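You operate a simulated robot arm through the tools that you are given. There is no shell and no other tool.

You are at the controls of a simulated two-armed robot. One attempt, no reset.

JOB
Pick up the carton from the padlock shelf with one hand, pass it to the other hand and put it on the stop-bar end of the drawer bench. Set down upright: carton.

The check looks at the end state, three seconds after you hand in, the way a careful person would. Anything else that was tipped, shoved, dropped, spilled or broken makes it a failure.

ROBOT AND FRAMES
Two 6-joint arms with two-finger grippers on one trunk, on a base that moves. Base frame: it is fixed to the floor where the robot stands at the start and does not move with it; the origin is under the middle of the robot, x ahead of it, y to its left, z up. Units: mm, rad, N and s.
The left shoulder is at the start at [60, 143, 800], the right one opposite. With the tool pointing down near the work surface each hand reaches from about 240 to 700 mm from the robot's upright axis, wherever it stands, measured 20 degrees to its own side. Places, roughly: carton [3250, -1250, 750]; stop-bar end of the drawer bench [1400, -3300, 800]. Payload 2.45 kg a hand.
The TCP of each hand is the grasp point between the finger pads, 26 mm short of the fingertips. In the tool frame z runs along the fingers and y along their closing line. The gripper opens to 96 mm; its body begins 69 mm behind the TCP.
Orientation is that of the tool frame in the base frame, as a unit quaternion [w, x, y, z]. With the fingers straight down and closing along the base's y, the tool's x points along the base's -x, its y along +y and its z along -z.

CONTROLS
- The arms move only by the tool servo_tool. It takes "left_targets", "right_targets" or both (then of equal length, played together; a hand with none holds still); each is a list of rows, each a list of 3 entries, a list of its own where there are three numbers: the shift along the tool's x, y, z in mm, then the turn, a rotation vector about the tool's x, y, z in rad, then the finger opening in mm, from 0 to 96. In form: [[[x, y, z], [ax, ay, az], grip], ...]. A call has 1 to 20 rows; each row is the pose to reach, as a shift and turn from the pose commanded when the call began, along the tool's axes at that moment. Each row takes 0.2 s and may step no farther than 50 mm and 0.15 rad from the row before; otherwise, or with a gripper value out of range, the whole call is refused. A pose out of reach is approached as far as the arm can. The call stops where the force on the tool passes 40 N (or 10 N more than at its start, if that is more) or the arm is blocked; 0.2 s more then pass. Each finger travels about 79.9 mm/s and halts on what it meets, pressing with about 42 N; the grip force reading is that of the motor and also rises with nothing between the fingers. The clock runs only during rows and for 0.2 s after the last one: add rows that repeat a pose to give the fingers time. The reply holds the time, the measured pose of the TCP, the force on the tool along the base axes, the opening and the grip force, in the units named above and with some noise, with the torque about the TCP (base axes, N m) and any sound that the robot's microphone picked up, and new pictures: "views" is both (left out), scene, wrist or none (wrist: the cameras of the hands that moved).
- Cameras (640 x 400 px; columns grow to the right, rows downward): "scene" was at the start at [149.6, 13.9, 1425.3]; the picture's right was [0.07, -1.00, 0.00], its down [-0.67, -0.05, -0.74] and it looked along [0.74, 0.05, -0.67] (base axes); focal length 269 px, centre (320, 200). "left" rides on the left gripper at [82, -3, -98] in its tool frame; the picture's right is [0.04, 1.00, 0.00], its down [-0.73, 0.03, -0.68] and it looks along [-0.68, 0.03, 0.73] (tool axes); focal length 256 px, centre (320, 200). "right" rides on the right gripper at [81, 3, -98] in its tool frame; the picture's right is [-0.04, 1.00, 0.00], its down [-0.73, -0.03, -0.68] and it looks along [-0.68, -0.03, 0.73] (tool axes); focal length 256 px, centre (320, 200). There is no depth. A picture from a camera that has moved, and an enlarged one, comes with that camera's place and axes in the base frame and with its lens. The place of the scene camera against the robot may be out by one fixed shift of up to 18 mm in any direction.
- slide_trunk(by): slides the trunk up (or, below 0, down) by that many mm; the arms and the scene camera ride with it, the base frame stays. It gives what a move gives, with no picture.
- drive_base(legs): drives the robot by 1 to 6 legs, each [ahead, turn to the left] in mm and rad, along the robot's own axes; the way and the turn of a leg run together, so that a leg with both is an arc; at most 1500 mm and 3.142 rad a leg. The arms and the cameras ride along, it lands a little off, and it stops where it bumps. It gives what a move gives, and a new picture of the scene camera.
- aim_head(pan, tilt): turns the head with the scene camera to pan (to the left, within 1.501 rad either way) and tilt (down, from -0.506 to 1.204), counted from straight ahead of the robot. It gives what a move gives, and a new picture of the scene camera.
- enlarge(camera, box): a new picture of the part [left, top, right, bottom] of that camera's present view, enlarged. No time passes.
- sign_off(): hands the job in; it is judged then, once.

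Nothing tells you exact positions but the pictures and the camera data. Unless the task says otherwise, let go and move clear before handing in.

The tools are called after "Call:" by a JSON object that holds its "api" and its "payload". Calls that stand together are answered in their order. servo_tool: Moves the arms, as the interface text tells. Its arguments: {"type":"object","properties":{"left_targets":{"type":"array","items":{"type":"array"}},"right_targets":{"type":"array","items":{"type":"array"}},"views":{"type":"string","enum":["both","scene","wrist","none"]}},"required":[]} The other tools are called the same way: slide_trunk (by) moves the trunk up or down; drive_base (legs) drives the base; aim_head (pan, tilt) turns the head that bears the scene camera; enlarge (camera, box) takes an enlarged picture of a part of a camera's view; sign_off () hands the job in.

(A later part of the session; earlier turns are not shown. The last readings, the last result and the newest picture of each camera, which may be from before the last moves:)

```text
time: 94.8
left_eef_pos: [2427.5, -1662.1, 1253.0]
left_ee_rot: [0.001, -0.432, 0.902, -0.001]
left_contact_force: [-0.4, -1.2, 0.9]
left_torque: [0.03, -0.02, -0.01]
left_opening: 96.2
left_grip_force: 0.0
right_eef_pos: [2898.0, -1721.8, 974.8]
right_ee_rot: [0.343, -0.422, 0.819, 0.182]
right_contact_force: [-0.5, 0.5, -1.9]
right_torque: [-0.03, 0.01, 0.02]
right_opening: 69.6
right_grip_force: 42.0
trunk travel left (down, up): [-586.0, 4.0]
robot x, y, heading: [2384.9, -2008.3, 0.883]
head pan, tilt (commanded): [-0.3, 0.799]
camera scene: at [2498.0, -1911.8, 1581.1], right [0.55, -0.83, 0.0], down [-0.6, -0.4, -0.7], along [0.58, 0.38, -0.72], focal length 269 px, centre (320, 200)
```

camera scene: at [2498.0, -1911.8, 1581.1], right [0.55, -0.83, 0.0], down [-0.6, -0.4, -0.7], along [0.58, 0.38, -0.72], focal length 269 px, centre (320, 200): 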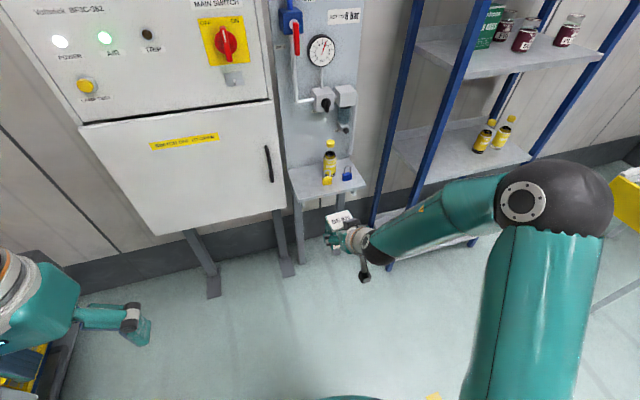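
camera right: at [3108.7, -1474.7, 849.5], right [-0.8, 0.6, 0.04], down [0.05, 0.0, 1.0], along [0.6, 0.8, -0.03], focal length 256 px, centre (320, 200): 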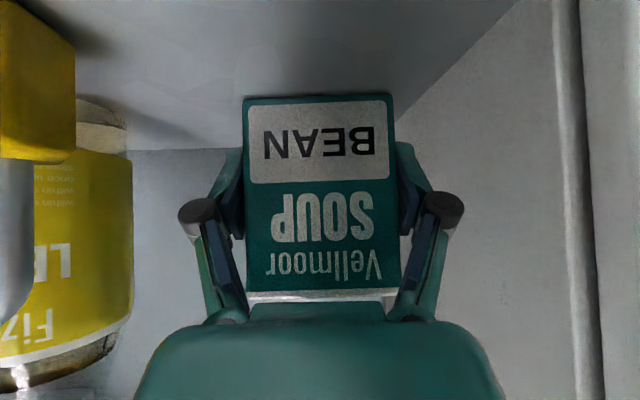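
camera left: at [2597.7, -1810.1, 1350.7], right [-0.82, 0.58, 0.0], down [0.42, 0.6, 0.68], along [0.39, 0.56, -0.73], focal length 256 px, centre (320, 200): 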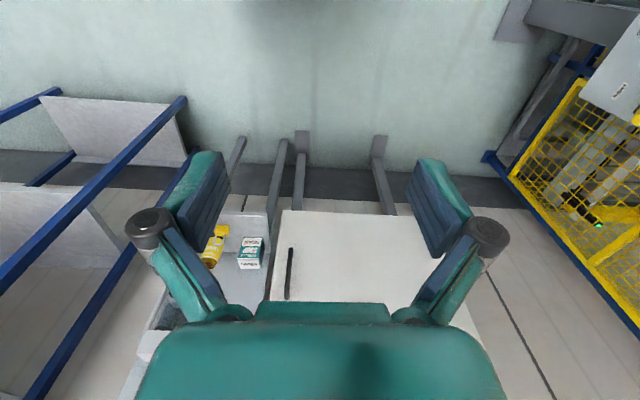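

The bottle and padlocks are untouched and I'm in open floor. For the handover the right hand will swing to come from the right side, pointing left and down, so the left hand can take the carton from above on the left. First half of that swing:

Call:
{"api": "servo_tool", "payload": {"right_targets": [[[0.7, 15.8, -4.3], [-0.1073, 0.0013, -0.1047], 50], [[1.5, 31.6, -8.6], [-0.2146, 0.0026, -0.2093], 50], [[2.2, 47.5, -12.8], [-0.3219, 0.0039, -0.314], 50], [[2.9, 63.3, -17.1], [-0.4292, 0.0052, -0.4187], 50], [[3.7, 79.1, -21.4], [-0.5366, 0.0065, -0.5234], 50]], "views": "both"}}

```text
time: 96.0
left_eef_pos: [2429.2, -1662.3, 1253.6]
left_ee_rot: [0.0, -0.432, 0.902, 0.0]
left_contact_force: [0.7, -1.0, 0.9]
left_torque: [0.03, 0.07, -0.02]
left_opening: 96.0
left_grip_force: 0.0
right_eef_pos: [2808.2, -1692.8, 1004.8]
right_ee_rot: [0.223, -0.654, 0.679, 0.247]
right_contact_force: [1.1, 0.5, -1.8]
right_torque: [-0.07, 0.0, 0.09]
right_opening: 69.3
right_grip_force: 42.1
right hand out of reach, approached as far as the arm can: row 1, 2, 3, 4, 5
trunk travel left (down, up): [-586.0, 4.0]
robot x, y, heading: [2386.9, -2010.8, 0.886]
head pan, tilt (commanded): [-0.3, 0.799]
camera scene: at [2501.5, -1911.6, 1580.9], right [0.55, -0.83, 0.0], down [-0.6, -0.4, -0.7], along [0.58, 0.38, -0.72], focal length 269 px, centre (320, 200)
camera right: at [2804.5, -1817.5, 1029.5], right [-1.0, 0.05, 0.07], down [0.08, 0.15, 0.99], along [0.04, 0.99, -0.15], focal length 256 px, centre (320, 200)
```

scene: 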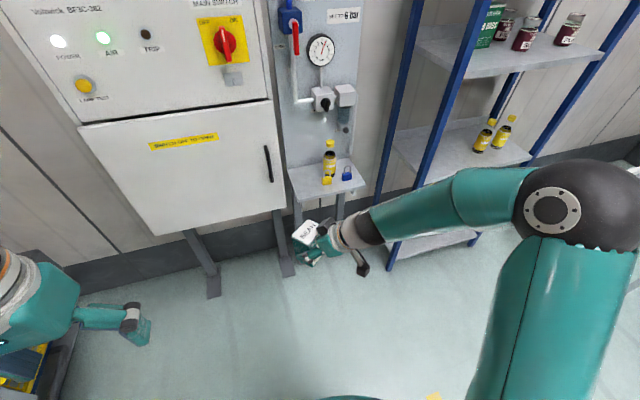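
right: 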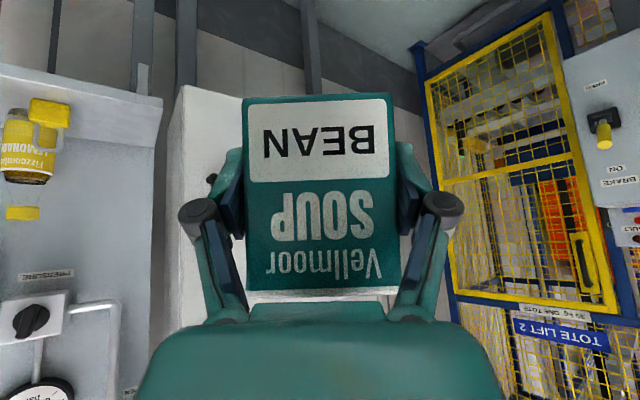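

The carton stays firmly held. The arm favors steeper hand angles, so I'll do the handover with the right hand only about 22° off vertical, leaning right. That tilts the carton about 22°, and the left hand will come in along the carton's own vertical axis.

Call:
{"api": "servo_tool", "payload": {"right_targets": [[[-2.3, 13.6, 3.4], [-0.0536, 0.0355, -0.1004], 50], [[-4.6, 27.2, 6.8], [-0.1072, 0.0711, -0.2009], 50], [[-6.9, 40.8, 10.2], [-0.1608, 0.1066, -0.3013], 50], [[-9.3, 54.5, 13.6], [-0.2145, 0.1422, -0.4018], 50], [[-11.6, 68.1, 16.9], [-0.2681, 0.1777, -0.5022], 50], [[-13.9, 81.7, 20.3], [-0.3217, 0.2132, -0.6026], 50], [[-16.2, 95.3, 23.7], [-0.3753, 0.2488, -0.7031], 50], [[-18.5, 108.9, 27.1], [-0.4289, 0.2843, -0.8035], 50], [[-18.5, 108.9, 27.1], [-0.4289, 0.2843, -0.8035], 50]], "views": "both"}}

```text
time: 98.0
left_eef_pos: [2427.0, -1662.8, 1252.5]
left_ee_rot: [0.0, -0.432, 0.902, -0.001]
left_contact_force: [-0.5, -0.4, 0.0]
left_torque: [-0.01, 0.01, -0.02]
left_opening: 96.1
left_grip_force: 0.1
right_eef_pos: [2679.1, -1681.0, 964.8]
right_ee_rot: [-0.09, 0.918, -0.317, -0.222]
right_contact_force: [1.0, 0.3, -2.0]
right_torque: [-0.03, -0.02, -0.03]
right_opening: 69.6
right_grip_force: 41.8
right hand out of reach, approached as far as the arm can: row 5, 6, 7, 8, 9
trunk travel left (down, up): [-586.0, 4.0]
robot x, y, heading: [2386.5, -2011.7, 0.887]
head pan, tilt (commanded): [-0.3, 0.799]
camera scene: at [2498.9, -1911.2, 1581.0], right [0.55, -0.83, 0.0], down [-0.6, -0.4, -0.7], along [0.58, 0.38, -0.72], focal length 269 px, centre (320, 200)
camera right: at [2769.3, -1756.3, 1013.4], right [-0.65, -0.76, -0.01], down [-0.26, 0.21, 0.94], along [-0.72, 0.61, -0.33], focal length 256 px, centre (320, 200)
```

scene: 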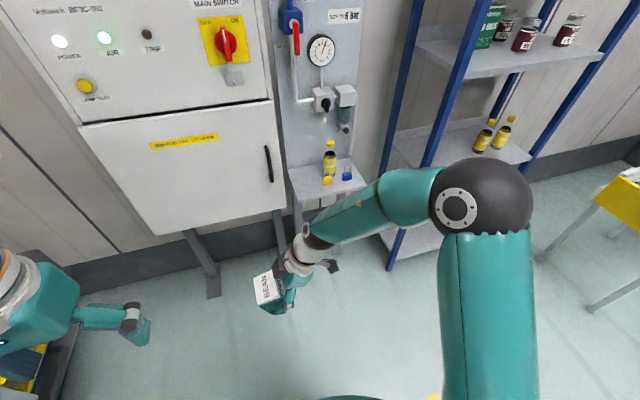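
right: 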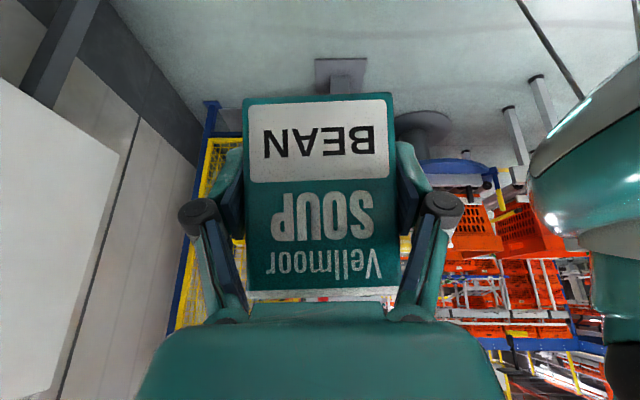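

The carton is held firmly, tilted about 18°. Both hands have housings on their inner sides, so I want more lean between the hands. I'll test how far the right hand can lean here before bringing in the left.

Call:
{"api": "servo_tool", "payload": {"right_targets": [[[0, 0, 0], [0, -0.09, 0], 50], [[0, 0, 0], [0, -0.18, 0], 50], [[0, 0, 0], [0, -0.18, 0], 50]], "views": "none"}}

```text
time: 98.8
left_eef_pos: [2427.6, -1662.8, 1253.4]
left_ee_rot: [0.0, -0.432, 0.902, -0.001]
left_contact_force: [-0.4, 0.4, 0.3]
left_torque: [0.01, 0.01, 0.02]
left_opening: 95.8
left_grip_force: 0.1
right_eef_pos: [2678.3, -1680.3, 964.7]
right_ee_rot: [-0.119, 0.894, -0.308, -0.303]
right_contact_force: [-1.0, -0.2, -2.6]
right_torque: [0.0, -0.04, -0.02]
right_opening: 69.5
right_grip_force: 41.8
trunk travel left (down, up): [-586.0, 4.0]
robot x, y, heading: [2385.8, -2008.7, 0.883]
head pan, tilt (commanded): [-0.3, 0.799]
```

Leaning more is fine here. I'll take it to 45°, so the carton hangs upright.

Call:
{"api": "servo_tool", "payload": {"right_targets": [[[0, 0, 0], [0, -0.06, 0], 50], [[0, 0, 0], [0, -0.12, 0], 50], [[0, 0, 0], [0, -0.12, 0], 50]], "views": "both"}}

```text
time: 99.6
left_eef_pos: [2426.4, -1661.1, 1253.8]
left_ee_rot: [-0.001, -0.431, 0.902, 0.0]
left_contact_force: [-0.2, -0.8, 0.1]
left_torque: [-0.03, 0.02, -0.01]
left_opening: 96.1
left_grip_force: 0.1
right_eef_pos: [2679.3, -1681.7, 964.9]
right_ee_rot: [-0.137, 0.874, -0.301, -0.357]
right_contact_force: [0.5, 0.4, -2.6]
right_torque: [-0.01, -0.05, 0.01]
right_opening: 69.7
right_grip_force: 41.8
trunk travel left (down, up): [-586.0, 4.0]
robot x, y, heading: [2389.1, -2009.0, 0.888]
head pan, tilt (commanded): [-0.3, 0.799]
camera scene: at [2498.5, -1910.9, 1581.0], right [0.55, -0.83, 0.0], down [-0.6, -0.4, -0.7], along [0.58, 0.38, -0.72], focal length 269 px, centre (320, 200)
camera right: at [2776.8, -1761.4, 976.3], right [-0.65, -0.76, 0.0], down [-0.03, 0.03, 1.0], along [-0.76, 0.64, -0.04], focal length 256 px, centre (320, 200)
```

scene: 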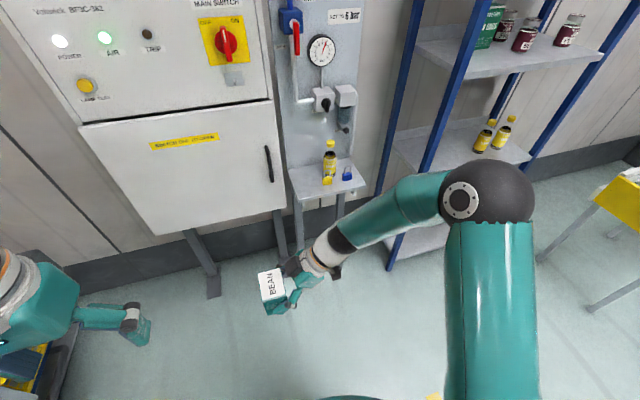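
right: 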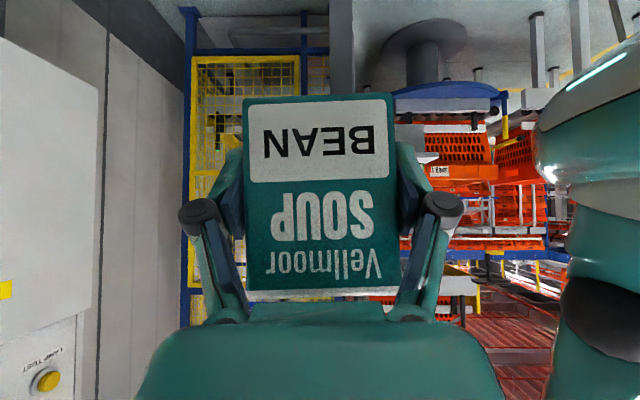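

The carton now hangs upright in the right hand in front of me. The left hand will come in from the left side, leaning 30°, so its fingers straddle the same two faces at the upper rear. I'll move it to a staging pose 120 mm to the left.

Call:
{"api": "servo_tool", "payload": {"left_targets": [[[-11.8, -5.0, 21.3], [0.0334, -0.0367, 0.1277], 92], [[-23.6, -10.1, 42.6], [0.0669, -0.0735, 0.2554], 88], [[-35.4, -15.1, 63.9], [0.1003, -0.1102, 0.383], 88], [[-47.1, -20.2, 85.2], [0.1337, -0.1469, 0.5107], 88], [[-58.9, -25.2, 106.5], [0.1671, -0.1836, 0.6384], 88], [[-70.7, -30.3, 127.8], [0.2006, -0.2204, 0.7661], 88], [[-82.5, -35.3, 149.1], [0.234, -0.2571, 0.8937], 88], [[-94.3, -40.3, 170.4], [0.2674, -0.2938, 1.0214], 88], [[-106.1, -45.4, 191.7], [0.3008, -0.3305, 1.1491], 88], [[-117.8, -50.4, 213.0], [0.3343, -0.3673, 1.2768], 88], [[-129.6, -55.5, 234.3], [0.3677, -0.404, 1.4044], 88], [[-141.4, -60.5, 255.6], [0.4011, -0.4407, 1.5321], 88], [[-141.4, -60.5, 255.6], [0.4011, -0.4407, 1.5321], 88]], "views": "both"}}

```text
time: 102.4
left_eef_pos: [2563.3, -1591.4, 998.9]
left_ee_rot: [0.255, 0.321, 0.909, -0.077]
left_contact_force: [-0.4, 0.5, -0.4]
left_torque: [0.01, -0.01, 0.05]
left_opening: 88.3
left_grip_force: 0.1
right_eef_pos: [2678.6, -1679.9, 965.4]
right_ee_rot: [-0.137, 0.874, -0.3, -0.356]
right_contact_force: [-0.4, -0.6, -3.0]
right_torque: [-0.02, -0.05, -0.02]
right_opening: 69.6
right_grip_force: 42.3
trunk travel left (down, up): [-586.0, 4.0]
robot x, y, heading: [2384.6, -2007.7, 0.887]
head pan, tilt (commanded): [-0.3, 0.799]
camera scene: at [2498.3, -1911.5, 1581.1], right [0.55, -0.83, 0.0], down [-0.6, -0.4, -0.7], along [0.58, 0.38, -0.72], focal length 269 px, centre (320, 200)
camera left: at [2467.1, -1517.9, 1041.2], right [0.6, 0.8, 0.0], down [0.22, -0.17, 0.96], along [0.77, -0.57, -0.28], focal length 256 px, centre (320, 200)
```

scene: 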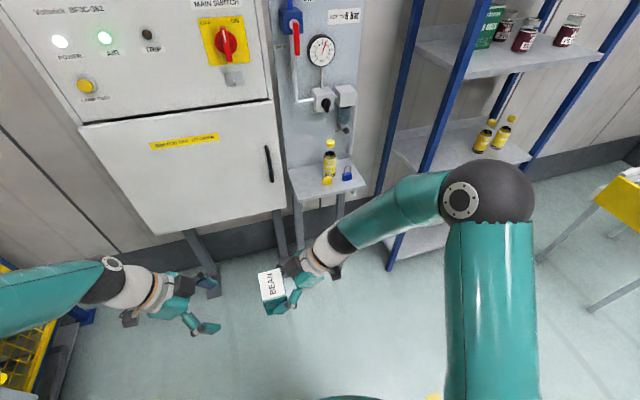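
left: 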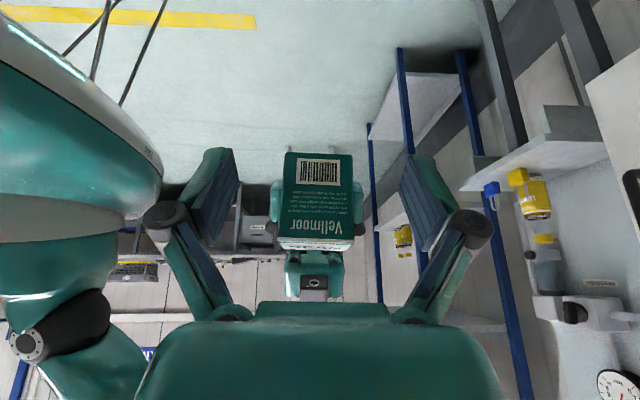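

The left hand is at staging and the carton is centered in its view. I'll zoom in to check alignment and where the right fingers sit.

Call:
{"api": "enlarge", "payload": {"camera": "left", "box": [240, 130, 400, 310]}}

Call:
{"api": "enlarge", "payload": {"camera": "scene", "box": [120, 220, 360, 350]}}

```text
2.22 times, centred on (320, 220) of left
camera zoom: at [2467.1, -1517.9, 1041.2], right [0.6, 0.8, 0.0], down [0.22, -0.17, 0.96], along [0.77, -0.57, -0.28], focal length 569 px, centre (320, 156)
```

zoom: 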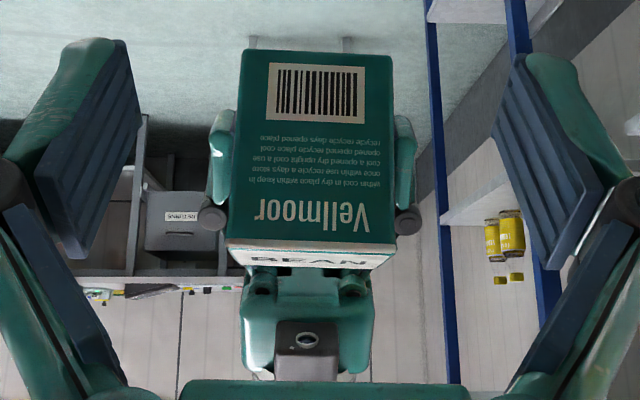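

```text
2.67 times, centred on (240, 285) of scene
camera zoom: at [2498.3, -1911.5, 1581.1], right [0.55, -0.83, 0.0], down [-0.6, -0.4, -0.7], along [0.58, 0.38, -0.72], focal length 716 px, centre (533, -27)
```

zoom: 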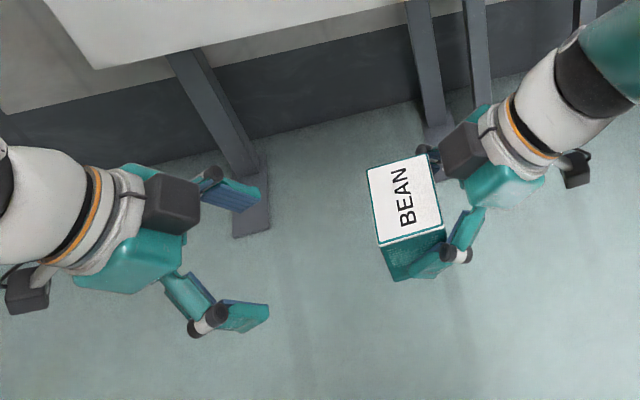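

Alignment is good, with only a 1–2 mm lateral correction needed. I'll move the left hand in most of the way and check again.

Call:
{"api": "servo_tool", "payload": {"left_targets": [[[-20.1, 1.7, 11.2], [0, 0, 0], 88], [[-40.1, 1.7, 22.5], [0, 0, 0], 88], [[-60.2, 1.7, 33.7], [0, 0, 0], 88], [[-78.0, 1.7, 43.7], [0, 0, 0], 88]], "views": "both"}}

Call:
{"api": "enlarge", "payload": {"camera": "scene", "box": [200, 230, 360, 330]}}

```text
time: 103.4
left_eef_pos: [2633.9, -1645.4, 1000.5]
left_ee_rot: [0.254, 0.321, 0.909, -0.076]
left_contact_force: [-0.3, -0.2, -0.1]
left_torque: [-0.03, -0.01, 0.0]
left_opening: 88.1
left_grip_force: 0.0
right_eef_pos: [2679.6, -1679.7, 964.6]
right_ee_rot: [-0.137, 0.874, -0.3, -0.356]
right_contact_force: [0.3, -0.6, -2.4]
right_torque: [-0.01, -0.05, 0.01]
right_opening: 69.2
right_grip_force: 41.7
trunk travel left (down, up): [-586.0, 4.0]
robot x, y, heading: [2388.8, -2008.5, 0.881]
head pan, tilt (commanded): [-0.3, 0.799]
camera scene: at [2499.1, -1910.9, 1581.0], right [0.55, -0.83, 0.0], down [-0.6, -0.4, -0.7], along [0.58, 0.38, -0.72], focal length 269 px, centre (320, 200)
camera left: at [2538.2, -1572.0, 1043.6], right [0.6, 0.8, 0.0], down [0.22, -0.17, 0.96], along [0.77, -0.57, -0.28], focal length 256 px, centre (320, 200)
```

scene: 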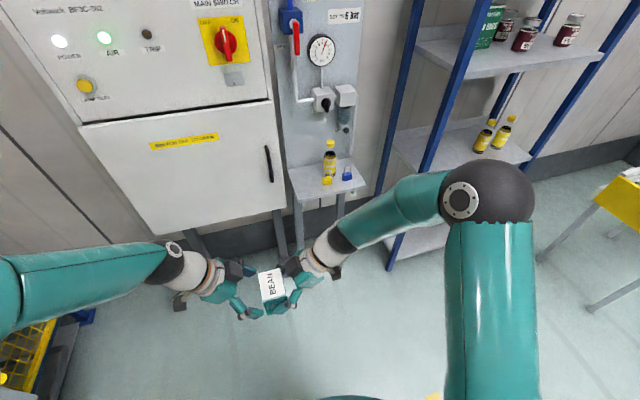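
left: 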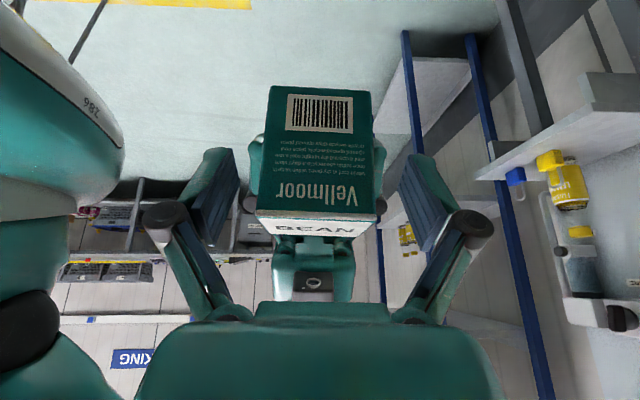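

```text
4.00 times, centred on (280, 280) of scene
camera zoom: at [2499.1, -1910.9, 1581.0], right [0.55, -0.83, 0.0], down [-0.6, -0.4, -0.7], along [0.58, 0.38, -0.72], focal length 1075 px, centre (480, -120)
```

zoom: 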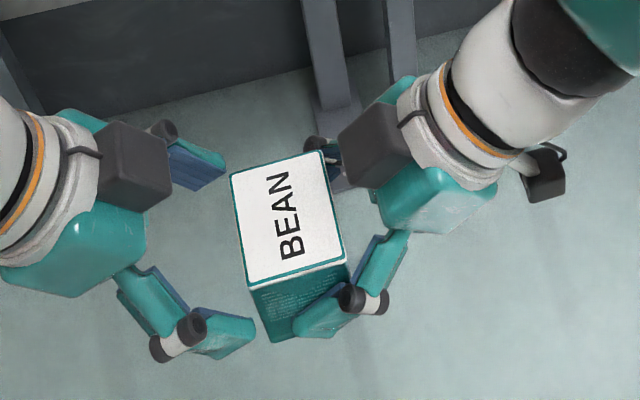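

The fingers straddle the carton symmetrically. I'll finish the last 26 mm.

Call:
{"api": "servo_tool", "payload": {"left_targets": [[[-11.4, 0, 6.2], [0, 0, 0], 88], [[-22.9, 0, 12.4], [0, 0, 0], 88], [[-22.9, 0, 12.4], [0, 0, 0], 88]], "views": "wrist"}}

Call:
{"api": "enlarge", "payload": {"camera": "scene", "box": [200, 230, 360, 330]}}

Call:
{"api": "enlarge", "payload": {"camera": "right", "box": [0, 0, 640, 400]}}

```text
time: 104.2
left_eef_pos: [2654.3, -1660.0, 1001.3]
left_ee_rot: [0.255, 0.321, 0.909, -0.077]
left_contact_force: [0.9, 0.5, 0.4]
left_torque: [0.0, -0.01, -0.01]
left_opening: 88.0
left_grip_force: 0.0
right_eef_pos: [2679.5, -1679.0, 965.1]
right_ee_rot: [-0.136, 0.875, -0.3, -0.355]
right_contact_force: [0.6, -0.8, -2.9]
right_torque: [-0.01, -0.01, 0.01]
right_opening: 69.3
right_grip_force: 42.2
trunk travel left (down, up): [-586.0, 4.0]
robot x, y, heading: [2385.1, -2012.8, 0.887]
head pan, tilt (commanded): [-0.3, 0.799]
camera left: at [2558.0, -1588.1, 1044.3], right [0.59, 0.8, 0.0], down [0.22, -0.17, 0.96], along [0.77, -0.57, -0.28], focal length 256 px, centre (320, 200)
```

left: 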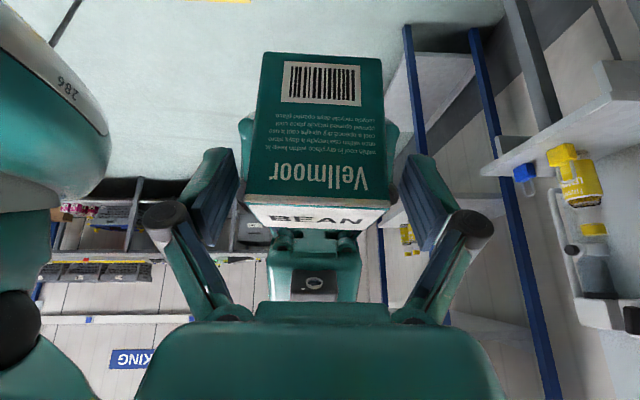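

```text
4.00 times, centred on (280, 280) of scene
camera zoom: at [2498.7, -1910.7, 1581.0], right [0.55, -0.83, 0.0], down [-0.6, -0.4, -0.7], along [0.58, 0.38, -0.72], focal length 1075 px, centre (480, -120)
```

zoom: 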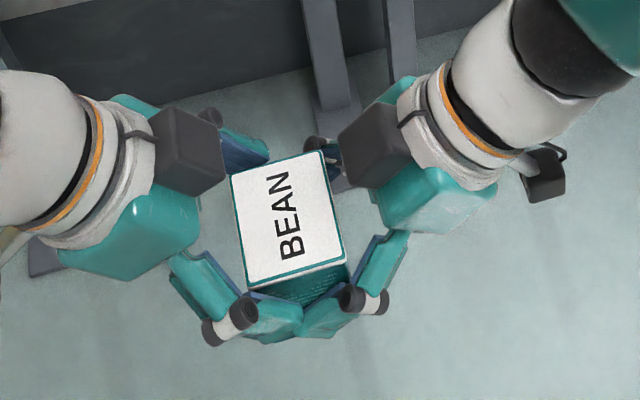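

```text
1.00 times, centred on (320, 200) of right (not enlarged: the box is as wide or as high as the picture)
camera zoom: at [2776.9, -1761.3, 976.3], right [-0.65, -0.76, 0.0], down [-0.03, 0.03, 1.0], along [-0.76, 0.64, -0.04], focal length 256 px, centre (320, 200)
```

zoom: 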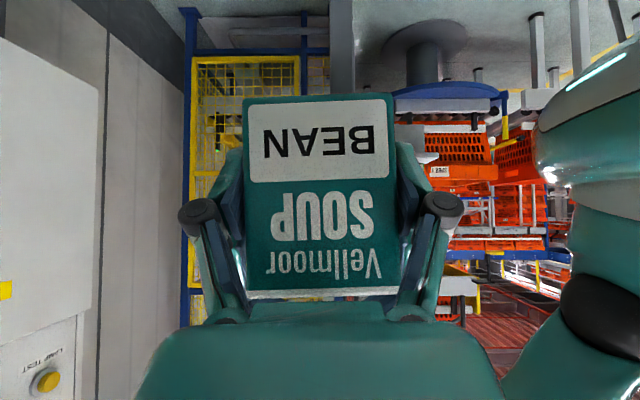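

The left fingers are in place with no contact forces. Closing the left gripper on the carton while the right keeps holding.

Call:
{"api": "servo_tool", "payload": {"left_targets": [[[0, 0, 0], [0, 0, 0], 78], [[0, 0, 0], [0, 0, 0], 73], [[0, 0, 0], [0, 0, 0], 69], [[0, 0, 0], [0, 0, 0], 64], [[0, 0, 0], [0, 0, 0], 56], [[0, 0, 0], [0, 0, 0], 50]], "views": "both"}}

```text
time: 105.6
left_eef_pos: [2653.7, -1660.3, 1001.6]
left_ee_rot: [0.254, 0.321, 0.909, -0.078]
left_contact_force: [-5.9, -3.5, 3.2]
left_torque: [-0.08, -0.02, -0.36]
left_opening: 69.7
left_grip_force: 41.8
right_eef_pos: [2679.9, -1680.1, 964.5]
right_ee_rot: [-0.138, 0.874, -0.301, -0.356]
right_contact_force: [5.4, 3.2, -6.6]
right_torque: [-0.13, 0.12, 0.18]
right_opening: 69.4
right_grip_force: 41.8
trunk travel left (down, up): [-586.0, 4.0]
robot x, y, heading: [2391.2, -2005.0, 0.886]
head pan, tilt (commanded): [-0.3, 0.799]
camera scene: at [2498.8, -1910.7, 1581.0], right [0.55, -0.83, 0.0], down [-0.6, -0.4, -0.7], along [0.58, 0.38, -0.72], focal length 269 px, centre (320, 200)
camera left: at [2557.8, -1588.2, 1044.2], right [0.6, 0.8, 0.0], down [0.23, -0.17, 0.96], along [0.77, -0.57, -0.28], focal length 256 px, centre (320, 200)
```

scene: 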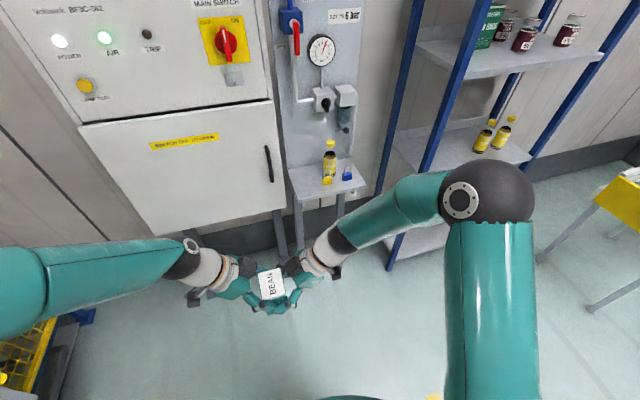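
left: 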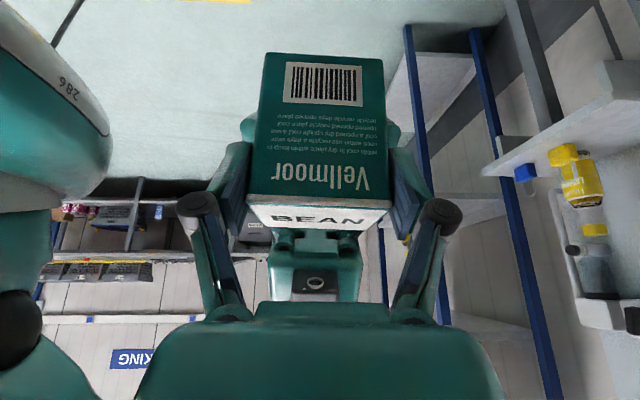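

Both hands hold the carton (left 69.7 mm, 41.8 N). Now I'll open the right gripper in place and check that the left holds alone.

Call:
{"api": "servo_tool", "payload": {"right_targets": [[[0, 0, 0], [0, 0, 0], 74], [[0, 0, 0], [0, 0, 0], 80], [[0, 0, 0], [0, 0, 0], 86], [[0, 0, 0], [0, 0, 0], 88]], "views": "both"}}

Call:
{"api": "enlarge", "payload": {"camera": "scene", "box": [200, 230, 360, 330]}}

```text
time: 106.6
left_eef_pos: [2653.8, -1660.0, 1000.6]
left_ee_rot: [0.255, 0.321, 0.909, -0.077]
left_contact_force: [-0.9, -0.2, -0.6]
left_torque: [0.02, 0.02, 0.01]
left_opening: 69.4
left_grip_force: 42.2
right_eef_pos: [2679.2, -1679.5, 965.1]
right_ee_rot: [-0.136, 0.874, -0.3, -0.356]
right_contact_force: [-0.2, 0.3, 0.3]
right_torque: [-0.01, -0.02, 0.01]
right_opening: 87.9
right_grip_force: 0.1
trunk travel left (down, up): [-586.0, 4.0]
robot x, y, heading: [2388.8, -2010.3, 0.883]
head pan, tilt (commanded): [-0.3, 0.799]
camera scene: at [2498.8, -1910.7, 1581.0], right [0.55, -0.83, 0.0], down [-0.6, -0.4, -0.7], along [0.58, 0.38, -0.72], focal length 269 px, centre (320, 200)
camera right: at [2777.0, -1761.3, 976.3], right [-0.65, -0.76, 0.0], down [-0.03, 0.03, 1.0], along [-0.76, 0.64, -0.04], focal length 256 px, centre (320, 200)
```

scene: 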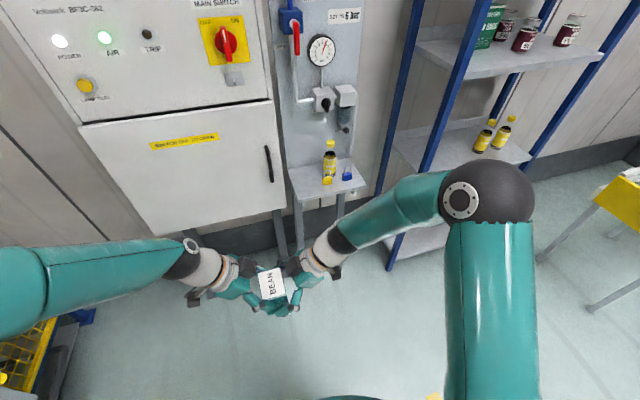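
right: 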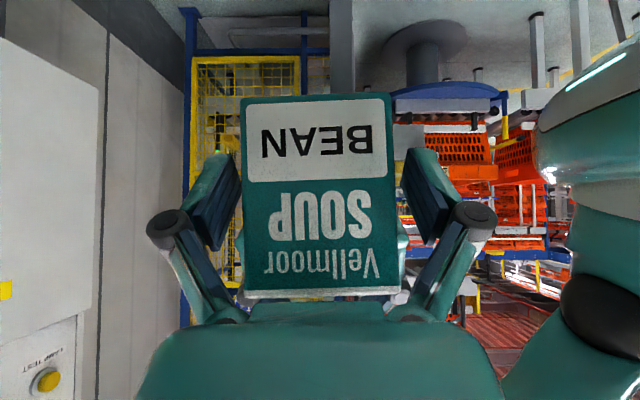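

```text
4.00 times, centred on (280, 280) of scene
camera zoom: at [2498.8, -1910.7, 1581.0], right [0.55, -0.83, 0.0], down [-0.6, -0.4, -0.7], along [0.58, 0.38, -0.72], focal length 1075 px, centre (480, -120)
```

zoom: 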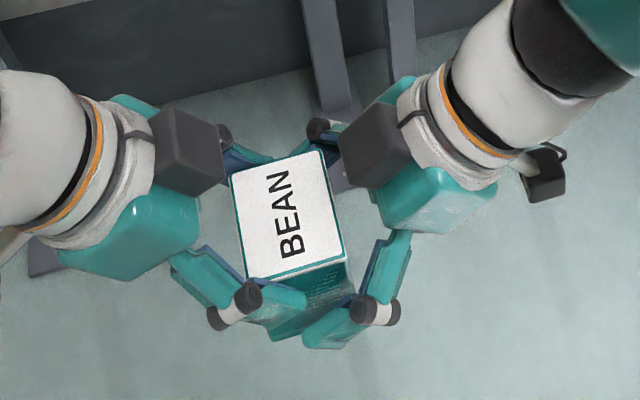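

The left hand holds the carton alone with no shift. Withdrawing the right hand along its own axis.

Call:
{"api": "servo_tool", "payload": {"right_targets": [[[0, 0, -20], [0, 0, 0], 90], [[0, 0, -40], [0, 0, 0], 90], [[0, 0, -65], [0, 0, 0], 90], [[0, 0, -90], [0, 0, 0], 90], [[0, 0, -115], [0, 0, 0], 90]], "views": "both"}}

```text
time: 107.8
left_eef_pos: [2655.0, -1660.7, 1002.3]
left_ee_rot: [0.255, 0.32, 0.909, -0.077]
left_contact_force: [0.6, 0.0, 0.4]
left_torque: [0.04, 0.06, -0.02]
left_opening: 69.3
left_grip_force: 41.9
right_eef_pos: [2741.0, -1734.2, 1047.2]
right_ee_rot: [-0.138, 0.874, -0.301, -0.356]
right_contact_force: [0.0, -0.4, 0.3]
right_torque: [0.01, -0.01, -0.04]
right_opening: 90.1
right_grip_force: 0.0
trunk travel left (down, up): [-586.0, 4.0]
robot x, y, heading: [2388.4, -2012.1, 0.886]
head pan, tilt (commanded): [-0.3, 0.799]
camera scene: at [2498.7, -1911.5, 1581.0], right [0.55, -0.83, 0.0], down [-0.6, -0.4, -0.7], along [0.58, 0.38, -0.72], focal length 269 px, centre (320, 200)
camera right: at [2839.5, -1815.0, 1058.3], right [-0.65, -0.76, 0.0], down [-0.03, 0.03, 1.0], along [-0.76, 0.64, -0.04], focal length 256 px, centre (320, 200)
```

scene: 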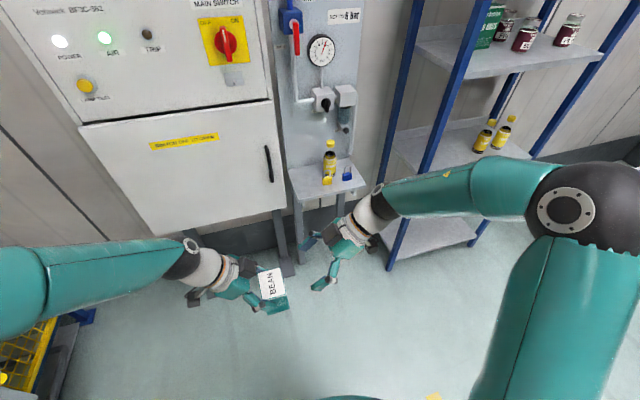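
right: 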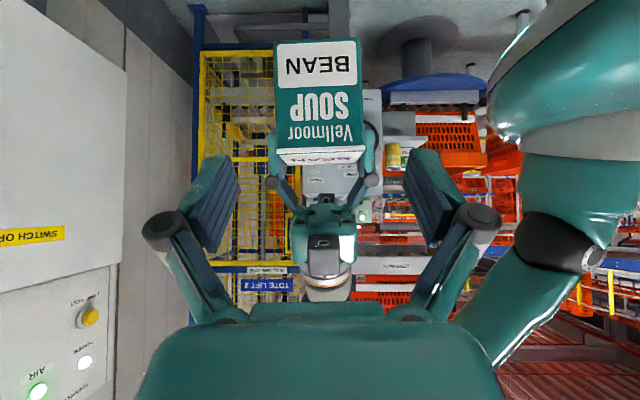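

Handover done: the left hand has the carton. I'll tuck the right hand back, top-down, high and to the right.

Call:
{"api": "servo_tool", "payload": {"right_targets": [[[-4.7, 8.0, -17.7], [0.0457, 0.0486, 0.1151], 90], [[-9.3, 16.0, -35.4], [0.0914, 0.0973, 0.2302], 90], [[-14.0, 24.0, -53.1], [0.1371, 0.1459, 0.3453], 90], [[-18.6, 31.9, -70.8], [0.1829, 0.1946, 0.4604], 90], [[-23.3, 39.9, -88.5], [0.2286, 0.2432, 0.5755], 90], [[-28.0, 47.9, -106.2], [0.2743, 0.2918, 0.6906], 90], [[-32.6, 55.9, -123.9], [0.32, 0.3405, 0.8058], 90], [[-37.3, 63.9, -141.6], [0.3657, 0.3891, 0.9209], 90], [[-42.0, 71.9, -159.3], [0.4114, 0.4377, 1.036], 90], [[-46.6, 79.8, -177.0], [0.4572, 0.4864, 1.1511], 90], [[-51.3, 87.8, -194.7], [0.5029, 0.535, 1.2662], 90], [[-55.9, 95.8, -212.4], [0.5486, 0.5837, 1.3813], 90], [[-60.6, 103.8, -230.1], [0.5943, 0.6323, 1.4964], 90]], "views": "scene"}}

```text
time: 110.6
left_eef_pos: [2653.8, -1661.9, 1001.0]
left_ee_rot: [0.253, 0.321, 0.909, -0.077]
left_contact_force: [0.1, -1.7, -0.1]
left_torque: [0.07, 0.06, 0.01]
left_opening: 69.5
left_grip_force: 42.4
right_eef_pos: [2751.2, -1876.4, 1216.1]
right_ee_rot: [-0.097, -0.396, 0.865, 0.292]
right_contact_force: [1.0, -1.2, -0.4]
right_torque: [0.01, -0.03, -0.03]
right_opening: 90.1
right_grip_force: 0.0
right hand out of reach, approached as far as the arm can: row 5, 6, 7, 8, 9, 10, 11, 12, 13
trunk travel left (down, up): [-586.0, 4.0]
robot x, y, heading: [2389.1, -2012.2, 0.886]
head pan, tilt (commanded): [-0.3, 0.799]
camera scene: at [2499.5, -1912.9, 1581.0], right [0.55, -0.83, 0.0], down [-0.6, -0.39, -0.7], along [0.58, 0.39, -0.72], focal length 269 px, centre (320, 200)
```

scene: 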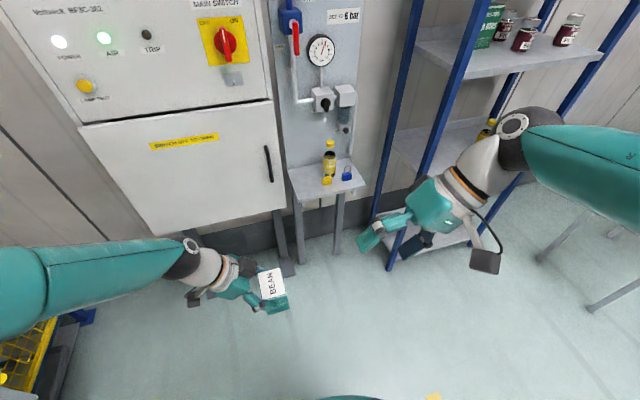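

Next I'll test whether the left arm can extend about 160 mm forward in this orientation, since that's the reach I'll want at the bench.

Call:
{"api": "servo_tool", "payload": {"left_targets": [[[0, 30, 0], [0, 0, 0], 50], [[0, 60, 0], [0, 0, 0], 50], [[0, 90, 0], [0, 0, 0], 50], [[0, 120, 0], [0, 0, 0], 50], [[0, 150, 0], [0, 0, 0], 50]], "views": "both"}}

```text
time: 111.8
left_eef_pos: [2748.2, -1542.7, 1003.7]
left_ee_rot: [0.254, 0.321, 0.909, -0.077]
left_contact_force: [-0.6, 0.6, -2.6]
left_torque: [0.04, 0.09, -0.03]
left_opening: 69.6
left_grip_force: 42.0
right_eef_pos: [2752.9, -1873.5, 1217.0]
right_ee_rot: [-0.097, -0.396, 0.866, 0.29]
right_contact_force: [0.5, -0.2, -0.1]
right_torque: [-0.02, 0.0, 0.01]
right_opening: 90.1
right_grip_force: 0.1
trunk travel left (down, up): [-586.0, 4.0]
robot x, y, heading: [2385.8, -2012.1, 0.883]
head pan, tilt (commanded): [-0.3, 0.799]
camera scene: at [2499.8, -1910.0, 1580.9], right [0.55, -0.83, 0.0], down [-0.6, -0.4, -0.7], along [0.58, 0.38, -0.72], focal length 269 px, centre (320, 200)
camera left: at [2652.0, -1470.4, 1047.4], right [0.6, 0.8, 0.0], down [0.23, -0.17, 0.96], along [0.77, -0.57, -0.28], focal length 256 px, centre (320, 200)
```

scene: 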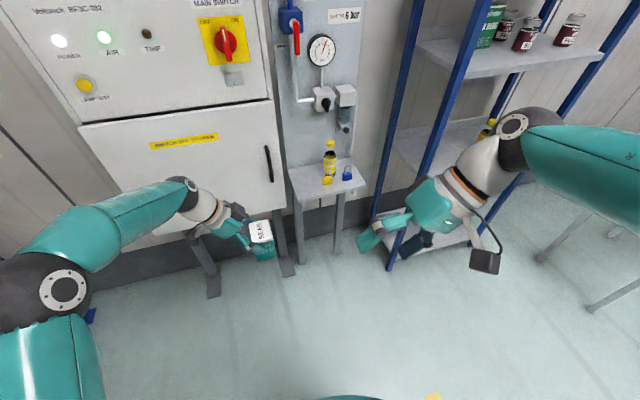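
left: 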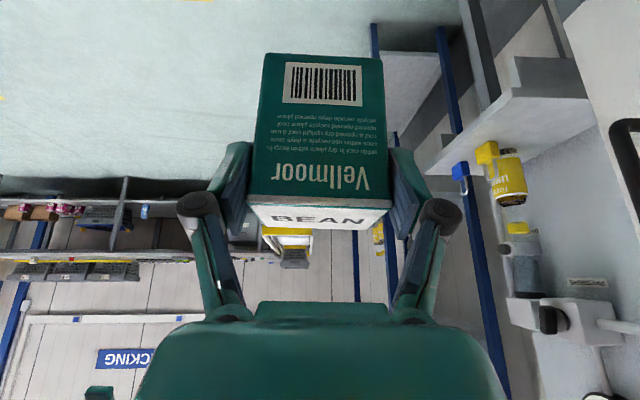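

That works. I'll check a little further out so I know how far I can stay from the bench edge.

Call:
{"api": "servo_tool", "payload": {"left_targets": [[[0, 30, 0], [0, 0, 0], 50], [[0, 60, 0], [0, 0, 0], 50], [[0, 90, 0], [0, 0, 0], 50]], "views": "scene"}}

```text
time: 112.6
left_eef_pos: [2804.4, -1471.6, 1005.3]
left_ee_rot: [0.253, 0.322, 0.909, -0.079]
left_contact_force: [0.4, -0.7, -2.3]
left_torque: [0.02, 0.04, -0.03]
left_opening: 69.6
left_grip_force: 42.1
right_eef_pos: [2753.0, -1872.5, 1216.4]
right_ee_rot: [-0.098, -0.397, 0.865, 0.291]
right_contact_force: [1.3, 0.4, -0.9]
right_torque: [-0.03, 0.06, 0.05]
right_opening: 90.0
right_grip_force: 0.1
trunk travel left (down, up): [-586.0, 4.0]
robot x, y, heading: [2388.5, -2013.0, 0.877]
head pan, tilt (commanded): [-0.3, 0.799]
camera scene: at [2501.2, -1909.0, 1580.8], right [0.55, -0.83, 0.0], down [-0.6, -0.4, -0.69], along [0.58, 0.38, -0.72], focal length 269 px, centre (320, 200)
```

scene: 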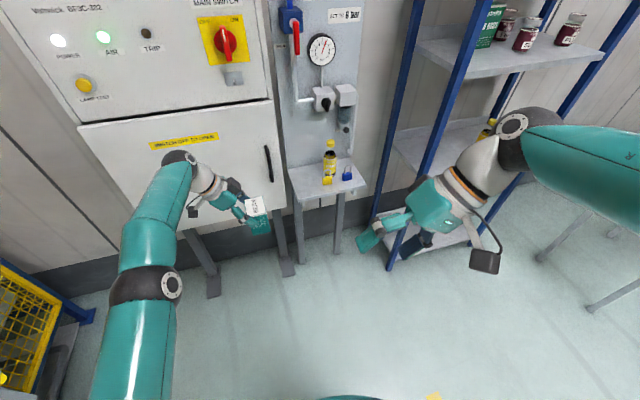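

Plenty of reach: about 680 mm works in this orientation. I'll retract the carton toward me for the drive, then turn around toward the bench in small steps.

Call:
{"api": "servo_tool", "payload": {"left_targets": [[[0, -41, 0], [0, 0, 0], 50], [[0, -82, 0], [0, 0, 0], 50], [[0, -123, 0], [0, 0, 0], 50], [[0, -164, 0], [0, 0, 0], 50], [[0, -205, 0], [0, 0, 0], 50], [[0, -240, 0], [0, 0, 0], 50]], "views": "none"}}

Call:
{"api": "drive_base", "payload": {"legs": [[0, -1.0], [0, -1.0], [0, -1.094]]}}

Call:
{"api": "aim_head", "payload": {"pan": 0.1, "tilt": 0.55}}

```text
time: 114.0
left_eef_pos: [2654.9, -1662.6, 1003.3]
left_ee_rot: [0.256, 0.32, 0.909, -0.075]
left_contact_force: [-1.4, 0.4, -3.0]
left_torque: [0.05, 0.04, 0.04]
left_opening: 69.3
left_grip_force: 41.5
right_eef_pos: [2751.8, -1875.5, 1216.6]
right_ee_rot: [-0.097, -0.396, 0.866, 0.29]
right_contact_force: [-0.7, -0.2, -0.5]
right_torque: [0.02, 0.01, -0.03]
right_opening: 90.1
right_grip_force: 0.0
trunk travel left (down, up): [-586.0, 4.0]
robot x, y, heading: [2386.4, -2011.5, 0.885]
head pan, tilt (commanded): [-0.3, 0.799]
```

```text
time: 117.7
left_eef_pos: [2826.2, -2058.5, 1003.3]
left_ee_rot: [0.183, 0.725, 0.637, -0.19]
left_contact_force: [0.5, -0.6, -3.1]
left_torque: [0.09, -0.01, -0.02]
left_opening: 69.2
left_grip_force: 42.1
right_eef_pos: [2694.7, -2252.7, 1216.7]
right_ee_rot: [0.058, 0.077, 0.949, 0.301]
right_contact_force: [-0.1, -1.3, -0.6]
right_torque: [0.06, 0.0, 0.02]
right_opening: 90.1
right_grip_force: 0.0
trunk travel left (down, up): [-586.0, 4.0]
robot x, y, heading: [2391.4, -1975.0, -0.129]
head pan, tilt (commanded): [-0.3, 0.799]
stopped in leg 2: the robot was blocked; the commanded pose is now the measured one
camera scene: at [2532.3, -2013.0, 1580.9], right [-0.42, -0.91, 0.0], down [-0.65, 0.3, -0.7], along [0.63, -0.29, -0.72], focal length 269 px, centre (320, 200)
```

scene: 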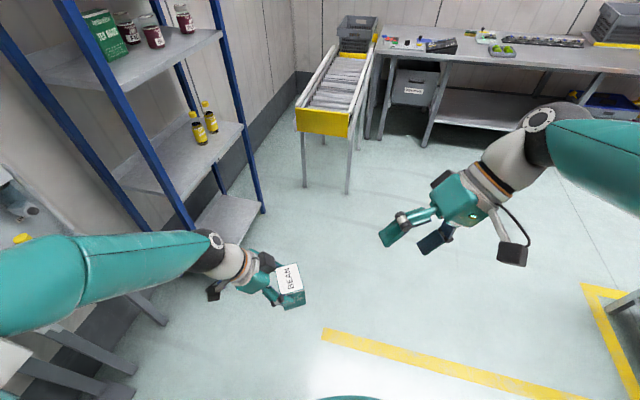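

```text
time: 118.6
left_eef_pos: [2826.1, -2057.1, 1003.1]
left_ee_rot: [0.184, 0.724, 0.636, -0.192]
left_contact_force: [0.3, 0.1, -3.3]
left_torque: [0.05, 0.0, -0.02]
left_opening: 69.6
left_grip_force: 42.1
right_eef_pos: [2694.5, -2250.7, 1217.5]
right_ee_rot: [0.059, 0.077, 0.949, 0.301]
right_contact_force: [0.0, 0.3, -0.3]
right_torque: [0.05, 0.02, 0.0]
right_opening: 89.7
right_grip_force: 0.0
trunk travel left (down, up): [-586.0, 4.0]
robot x, y, heading: [2391.0, -1969.0, -0.132]
head pan, tilt (commanded): [0.099, 0.55]
camera scene: at [2548.9, -1978.9, 1602.3], right [-0.03, -1.0, 0.0], down [-0.52, 0.02, -0.85], along [0.85, -0.03, -0.52], focal length 269 px, centre (320, 200)
```

scene: 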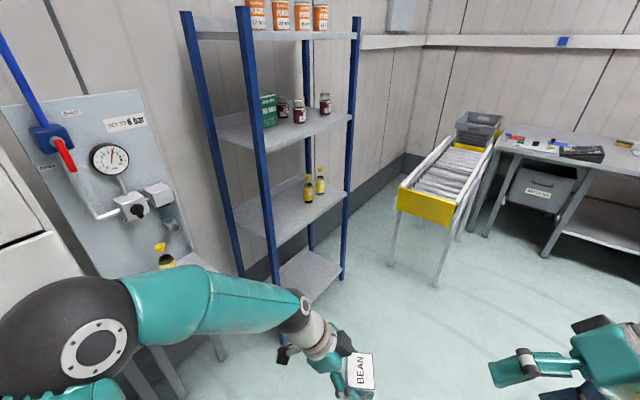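

The turn stalled again near a 1 rad sweep with nothing close by, probably drift tolerance in long turns. I'll keep turning in separate smaller steps.

Call:
{"api": "drive_base", "payload": {"legs": [[0, -0.6]]}}

Call:
{"api": "drive_base", "payload": {"legs": [[0, -0.6]]}}

```text
time: 120.8
left_eef_pos: [2704.2, -2285.1, 1002.9]
left_ee_rot: [0.119, 0.879, 0.395, -0.237]
left_contact_force: [0.0, 0.4, -2.1]
left_torque: [0.05, -0.01, 0.01]
left_opening: 69.5
left_grip_force: 42.5
right_eef_pos: [2488.2, -2372.1, 1218.5]
right_ee_rot: [0.143, 0.351, 0.885, 0.271]
right_contact_force: [-0.2, 0.5, 0.1]
right_torque: [0.01, 0.02, 0.01]
right_opening: 89.9
right_grip_force: 0.0
trunk travel left (down, up): [-586.0, 4.0]
robot x, y, heading: [2405.8, -1958.7, -0.721]
head pan, tilt (commanded): [0.099, 0.55]
camera scene: at [2531.7, -2043.2, 1602.4], right [-0.58, -0.81, 0.0], down [-0.42, 0.31, -0.85], along [0.69, -0.5, -0.52], focal length 269 px, centre (320, 200)
```

scene: 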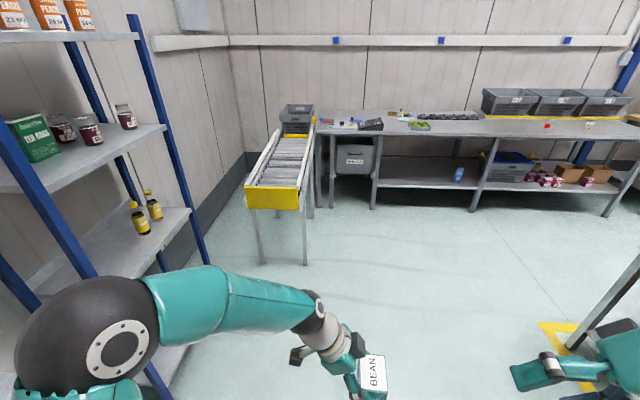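

```text
time: 123.1
left_eef_pos: [2468.7, -2395.1, 1003.7]
left_ee_rot: [0.044, 0.957, 0.118, -0.262]
left_contact_force: [-0.7, 0.4, -2.4]
left_torque: [0.01, -0.07, -0.01]
left_opening: 69.6
left_grip_force: 42.5
right_eef_pos: [2239.0, -2344.1, 1218.1]
right_ee_rot: [0.217, 0.598, 0.741, 0.216]
right_contact_force: [0.1, 0.1, -0.2]
right_torque: [-0.02, 0.01, 0.01]
right_opening: 90.0
right_grip_force: 0.0
trunk travel left (down, up): [-586.0, 4.0]
robot x, y, heading: [2435.0, -1953.2, -1.322]
head pan, tilt (commanded): [0.099, 0.55]
camera scene: at [2479.4, -2087.7, 1602.4], right [-0.94, -0.34, 0.0], down [-0.18, 0.49, -0.85], along [0.29, -0.8, -0.52], focal length 269 px, centre (320, 200)
```

scene: 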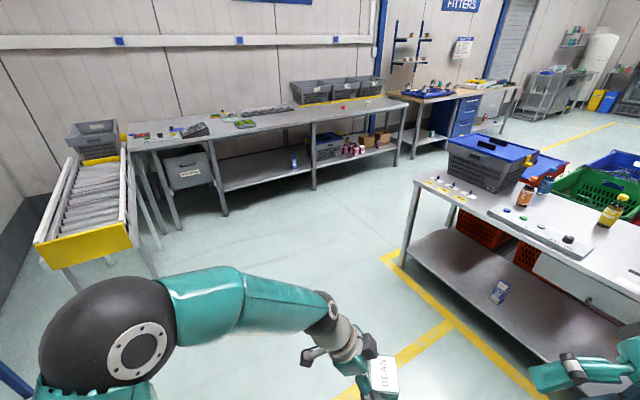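

Turning works in small calls and the bench comes into view on the right. Continuing the turn to face it.

Call:
{"api": "drive_base", "payload": {"legs": [[0, -0.5]]}}

Call:
{"api": "drive_base", "payload": {"legs": [[0, -0.42]]}}

```text
time: 125.0
left_eef_pos: [2250.7, -2362.0, 1003.4]
left_ee_rot: [-0.023, 0.956, -0.123, -0.265]
left_contact_force: [-0.3, 0.2, -3.3]
left_torque: [0.01, -0.08, 0.02]
left_opening: 69.5
left_grip_force: 42.4
right_eef_pos: [2074.9, -2209.5, 1218.8]
right_ee_rot: [0.266, 0.762, 0.57, 0.156]
right_contact_force: [0.1, 0.9, 0.2]
right_torque: [0.02, 0.03, 0.0]
right_opening: 89.9
right_grip_force: 0.0
trunk travel left (down, up): [-586.0, 4.0]
robot x, y, heading: [2444.6, -1958.8, -1.825]
head pan, tilt (commanded): [0.099, 0.55]
camera scene: at [2422.2, -2099.3, 1602.4], right [-0.99, 0.15, 0.0], down [0.08, 0.52, -0.85], along [-0.13, -0.84, -0.52], focal length 269 px, centre (320, 200)
```

scene: 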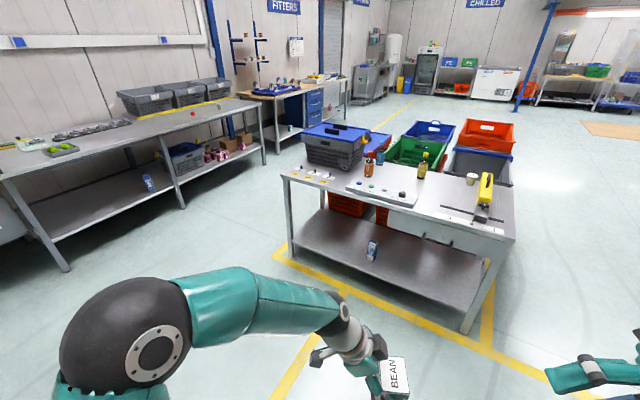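

```text
time: 126.8
left_eef_pos: [2101.3, -2245.5, 1004.9]
left_ee_rot: [-0.076, 0.909, -0.32, -0.254]
left_contact_force: [-0.7, -0.8, -3.5]
left_torque: [-0.01, -0.04, 0.02]
left_opening: 69.2
left_grip_force: 41.9
right_eef_pos: [2004.2, -2034.2, 1218.9]
right_ee_rot: [0.293, 0.865, 0.397, 0.095]
right_contact_force: [1.1, 0.0, -0.8]
right_torque: [0.01, -0.02, -0.01]
right_opening: 90.1
right_grip_force: 0.0
trunk travel left (down, up): [-586.0, 4.0]
robot x, y, heading: [2456.9, -1970.5, -2.248]
head pan, tilt (commanded): [0.099, 0.55]
camera scene: at [2376.9, -2084.5, 1602.4], right [-0.84, 0.54, 0.0], down [0.28, 0.44, -0.85], along [-0.46, -0.72, -0.52], focal length 269 px, centre (320, 200)
```

scene: 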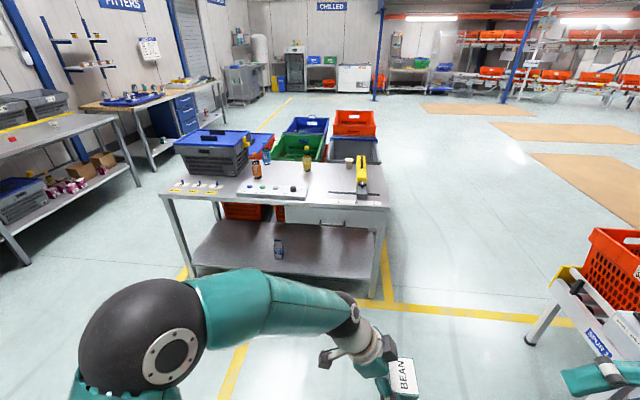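

The bench is straight ahead: stop bar at the right end, the control strip in the middle, a box and bottles to the left. I'll zoom in to choose the free spot.

Call:
{"api": "enlarge", "payload": {"camera": "scene", "box": [150, 110, 410, 270]}}

Call:
{"api": "enlarge", "payload": {"camera": "scene", "box": [270, 140, 400, 230]}}

```text
2.46 times, centred on (280, 190) of scene
camera zoom: at [2376.9, -2084.5, 1602.4], right [-0.84, 0.54, 0.0], down [0.28, 0.44, -0.85], along [-0.46, -0.72, -0.52], focal length 661 px, centre (418, 225)
```

zoom: 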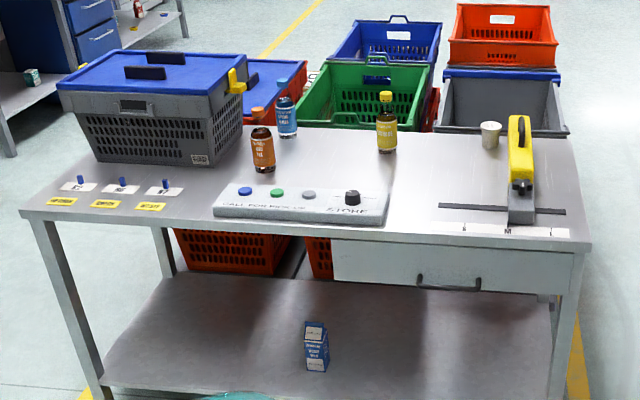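

```text
4.44 times, centred on (335, 185) of scene
camera zoom: at [2376.9, -2084.5, 1602.4], right [-0.84, 0.54, 0.0], down [0.28, 0.44, -0.85], along [-0.46, -0.72, -0.52], focal length 1194 px, centre (253, 267)
```

zoom: 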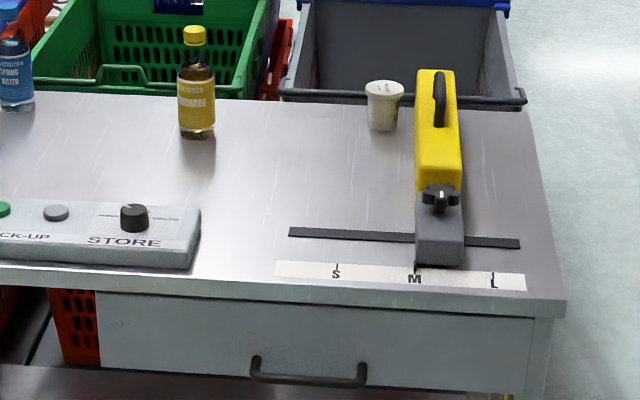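

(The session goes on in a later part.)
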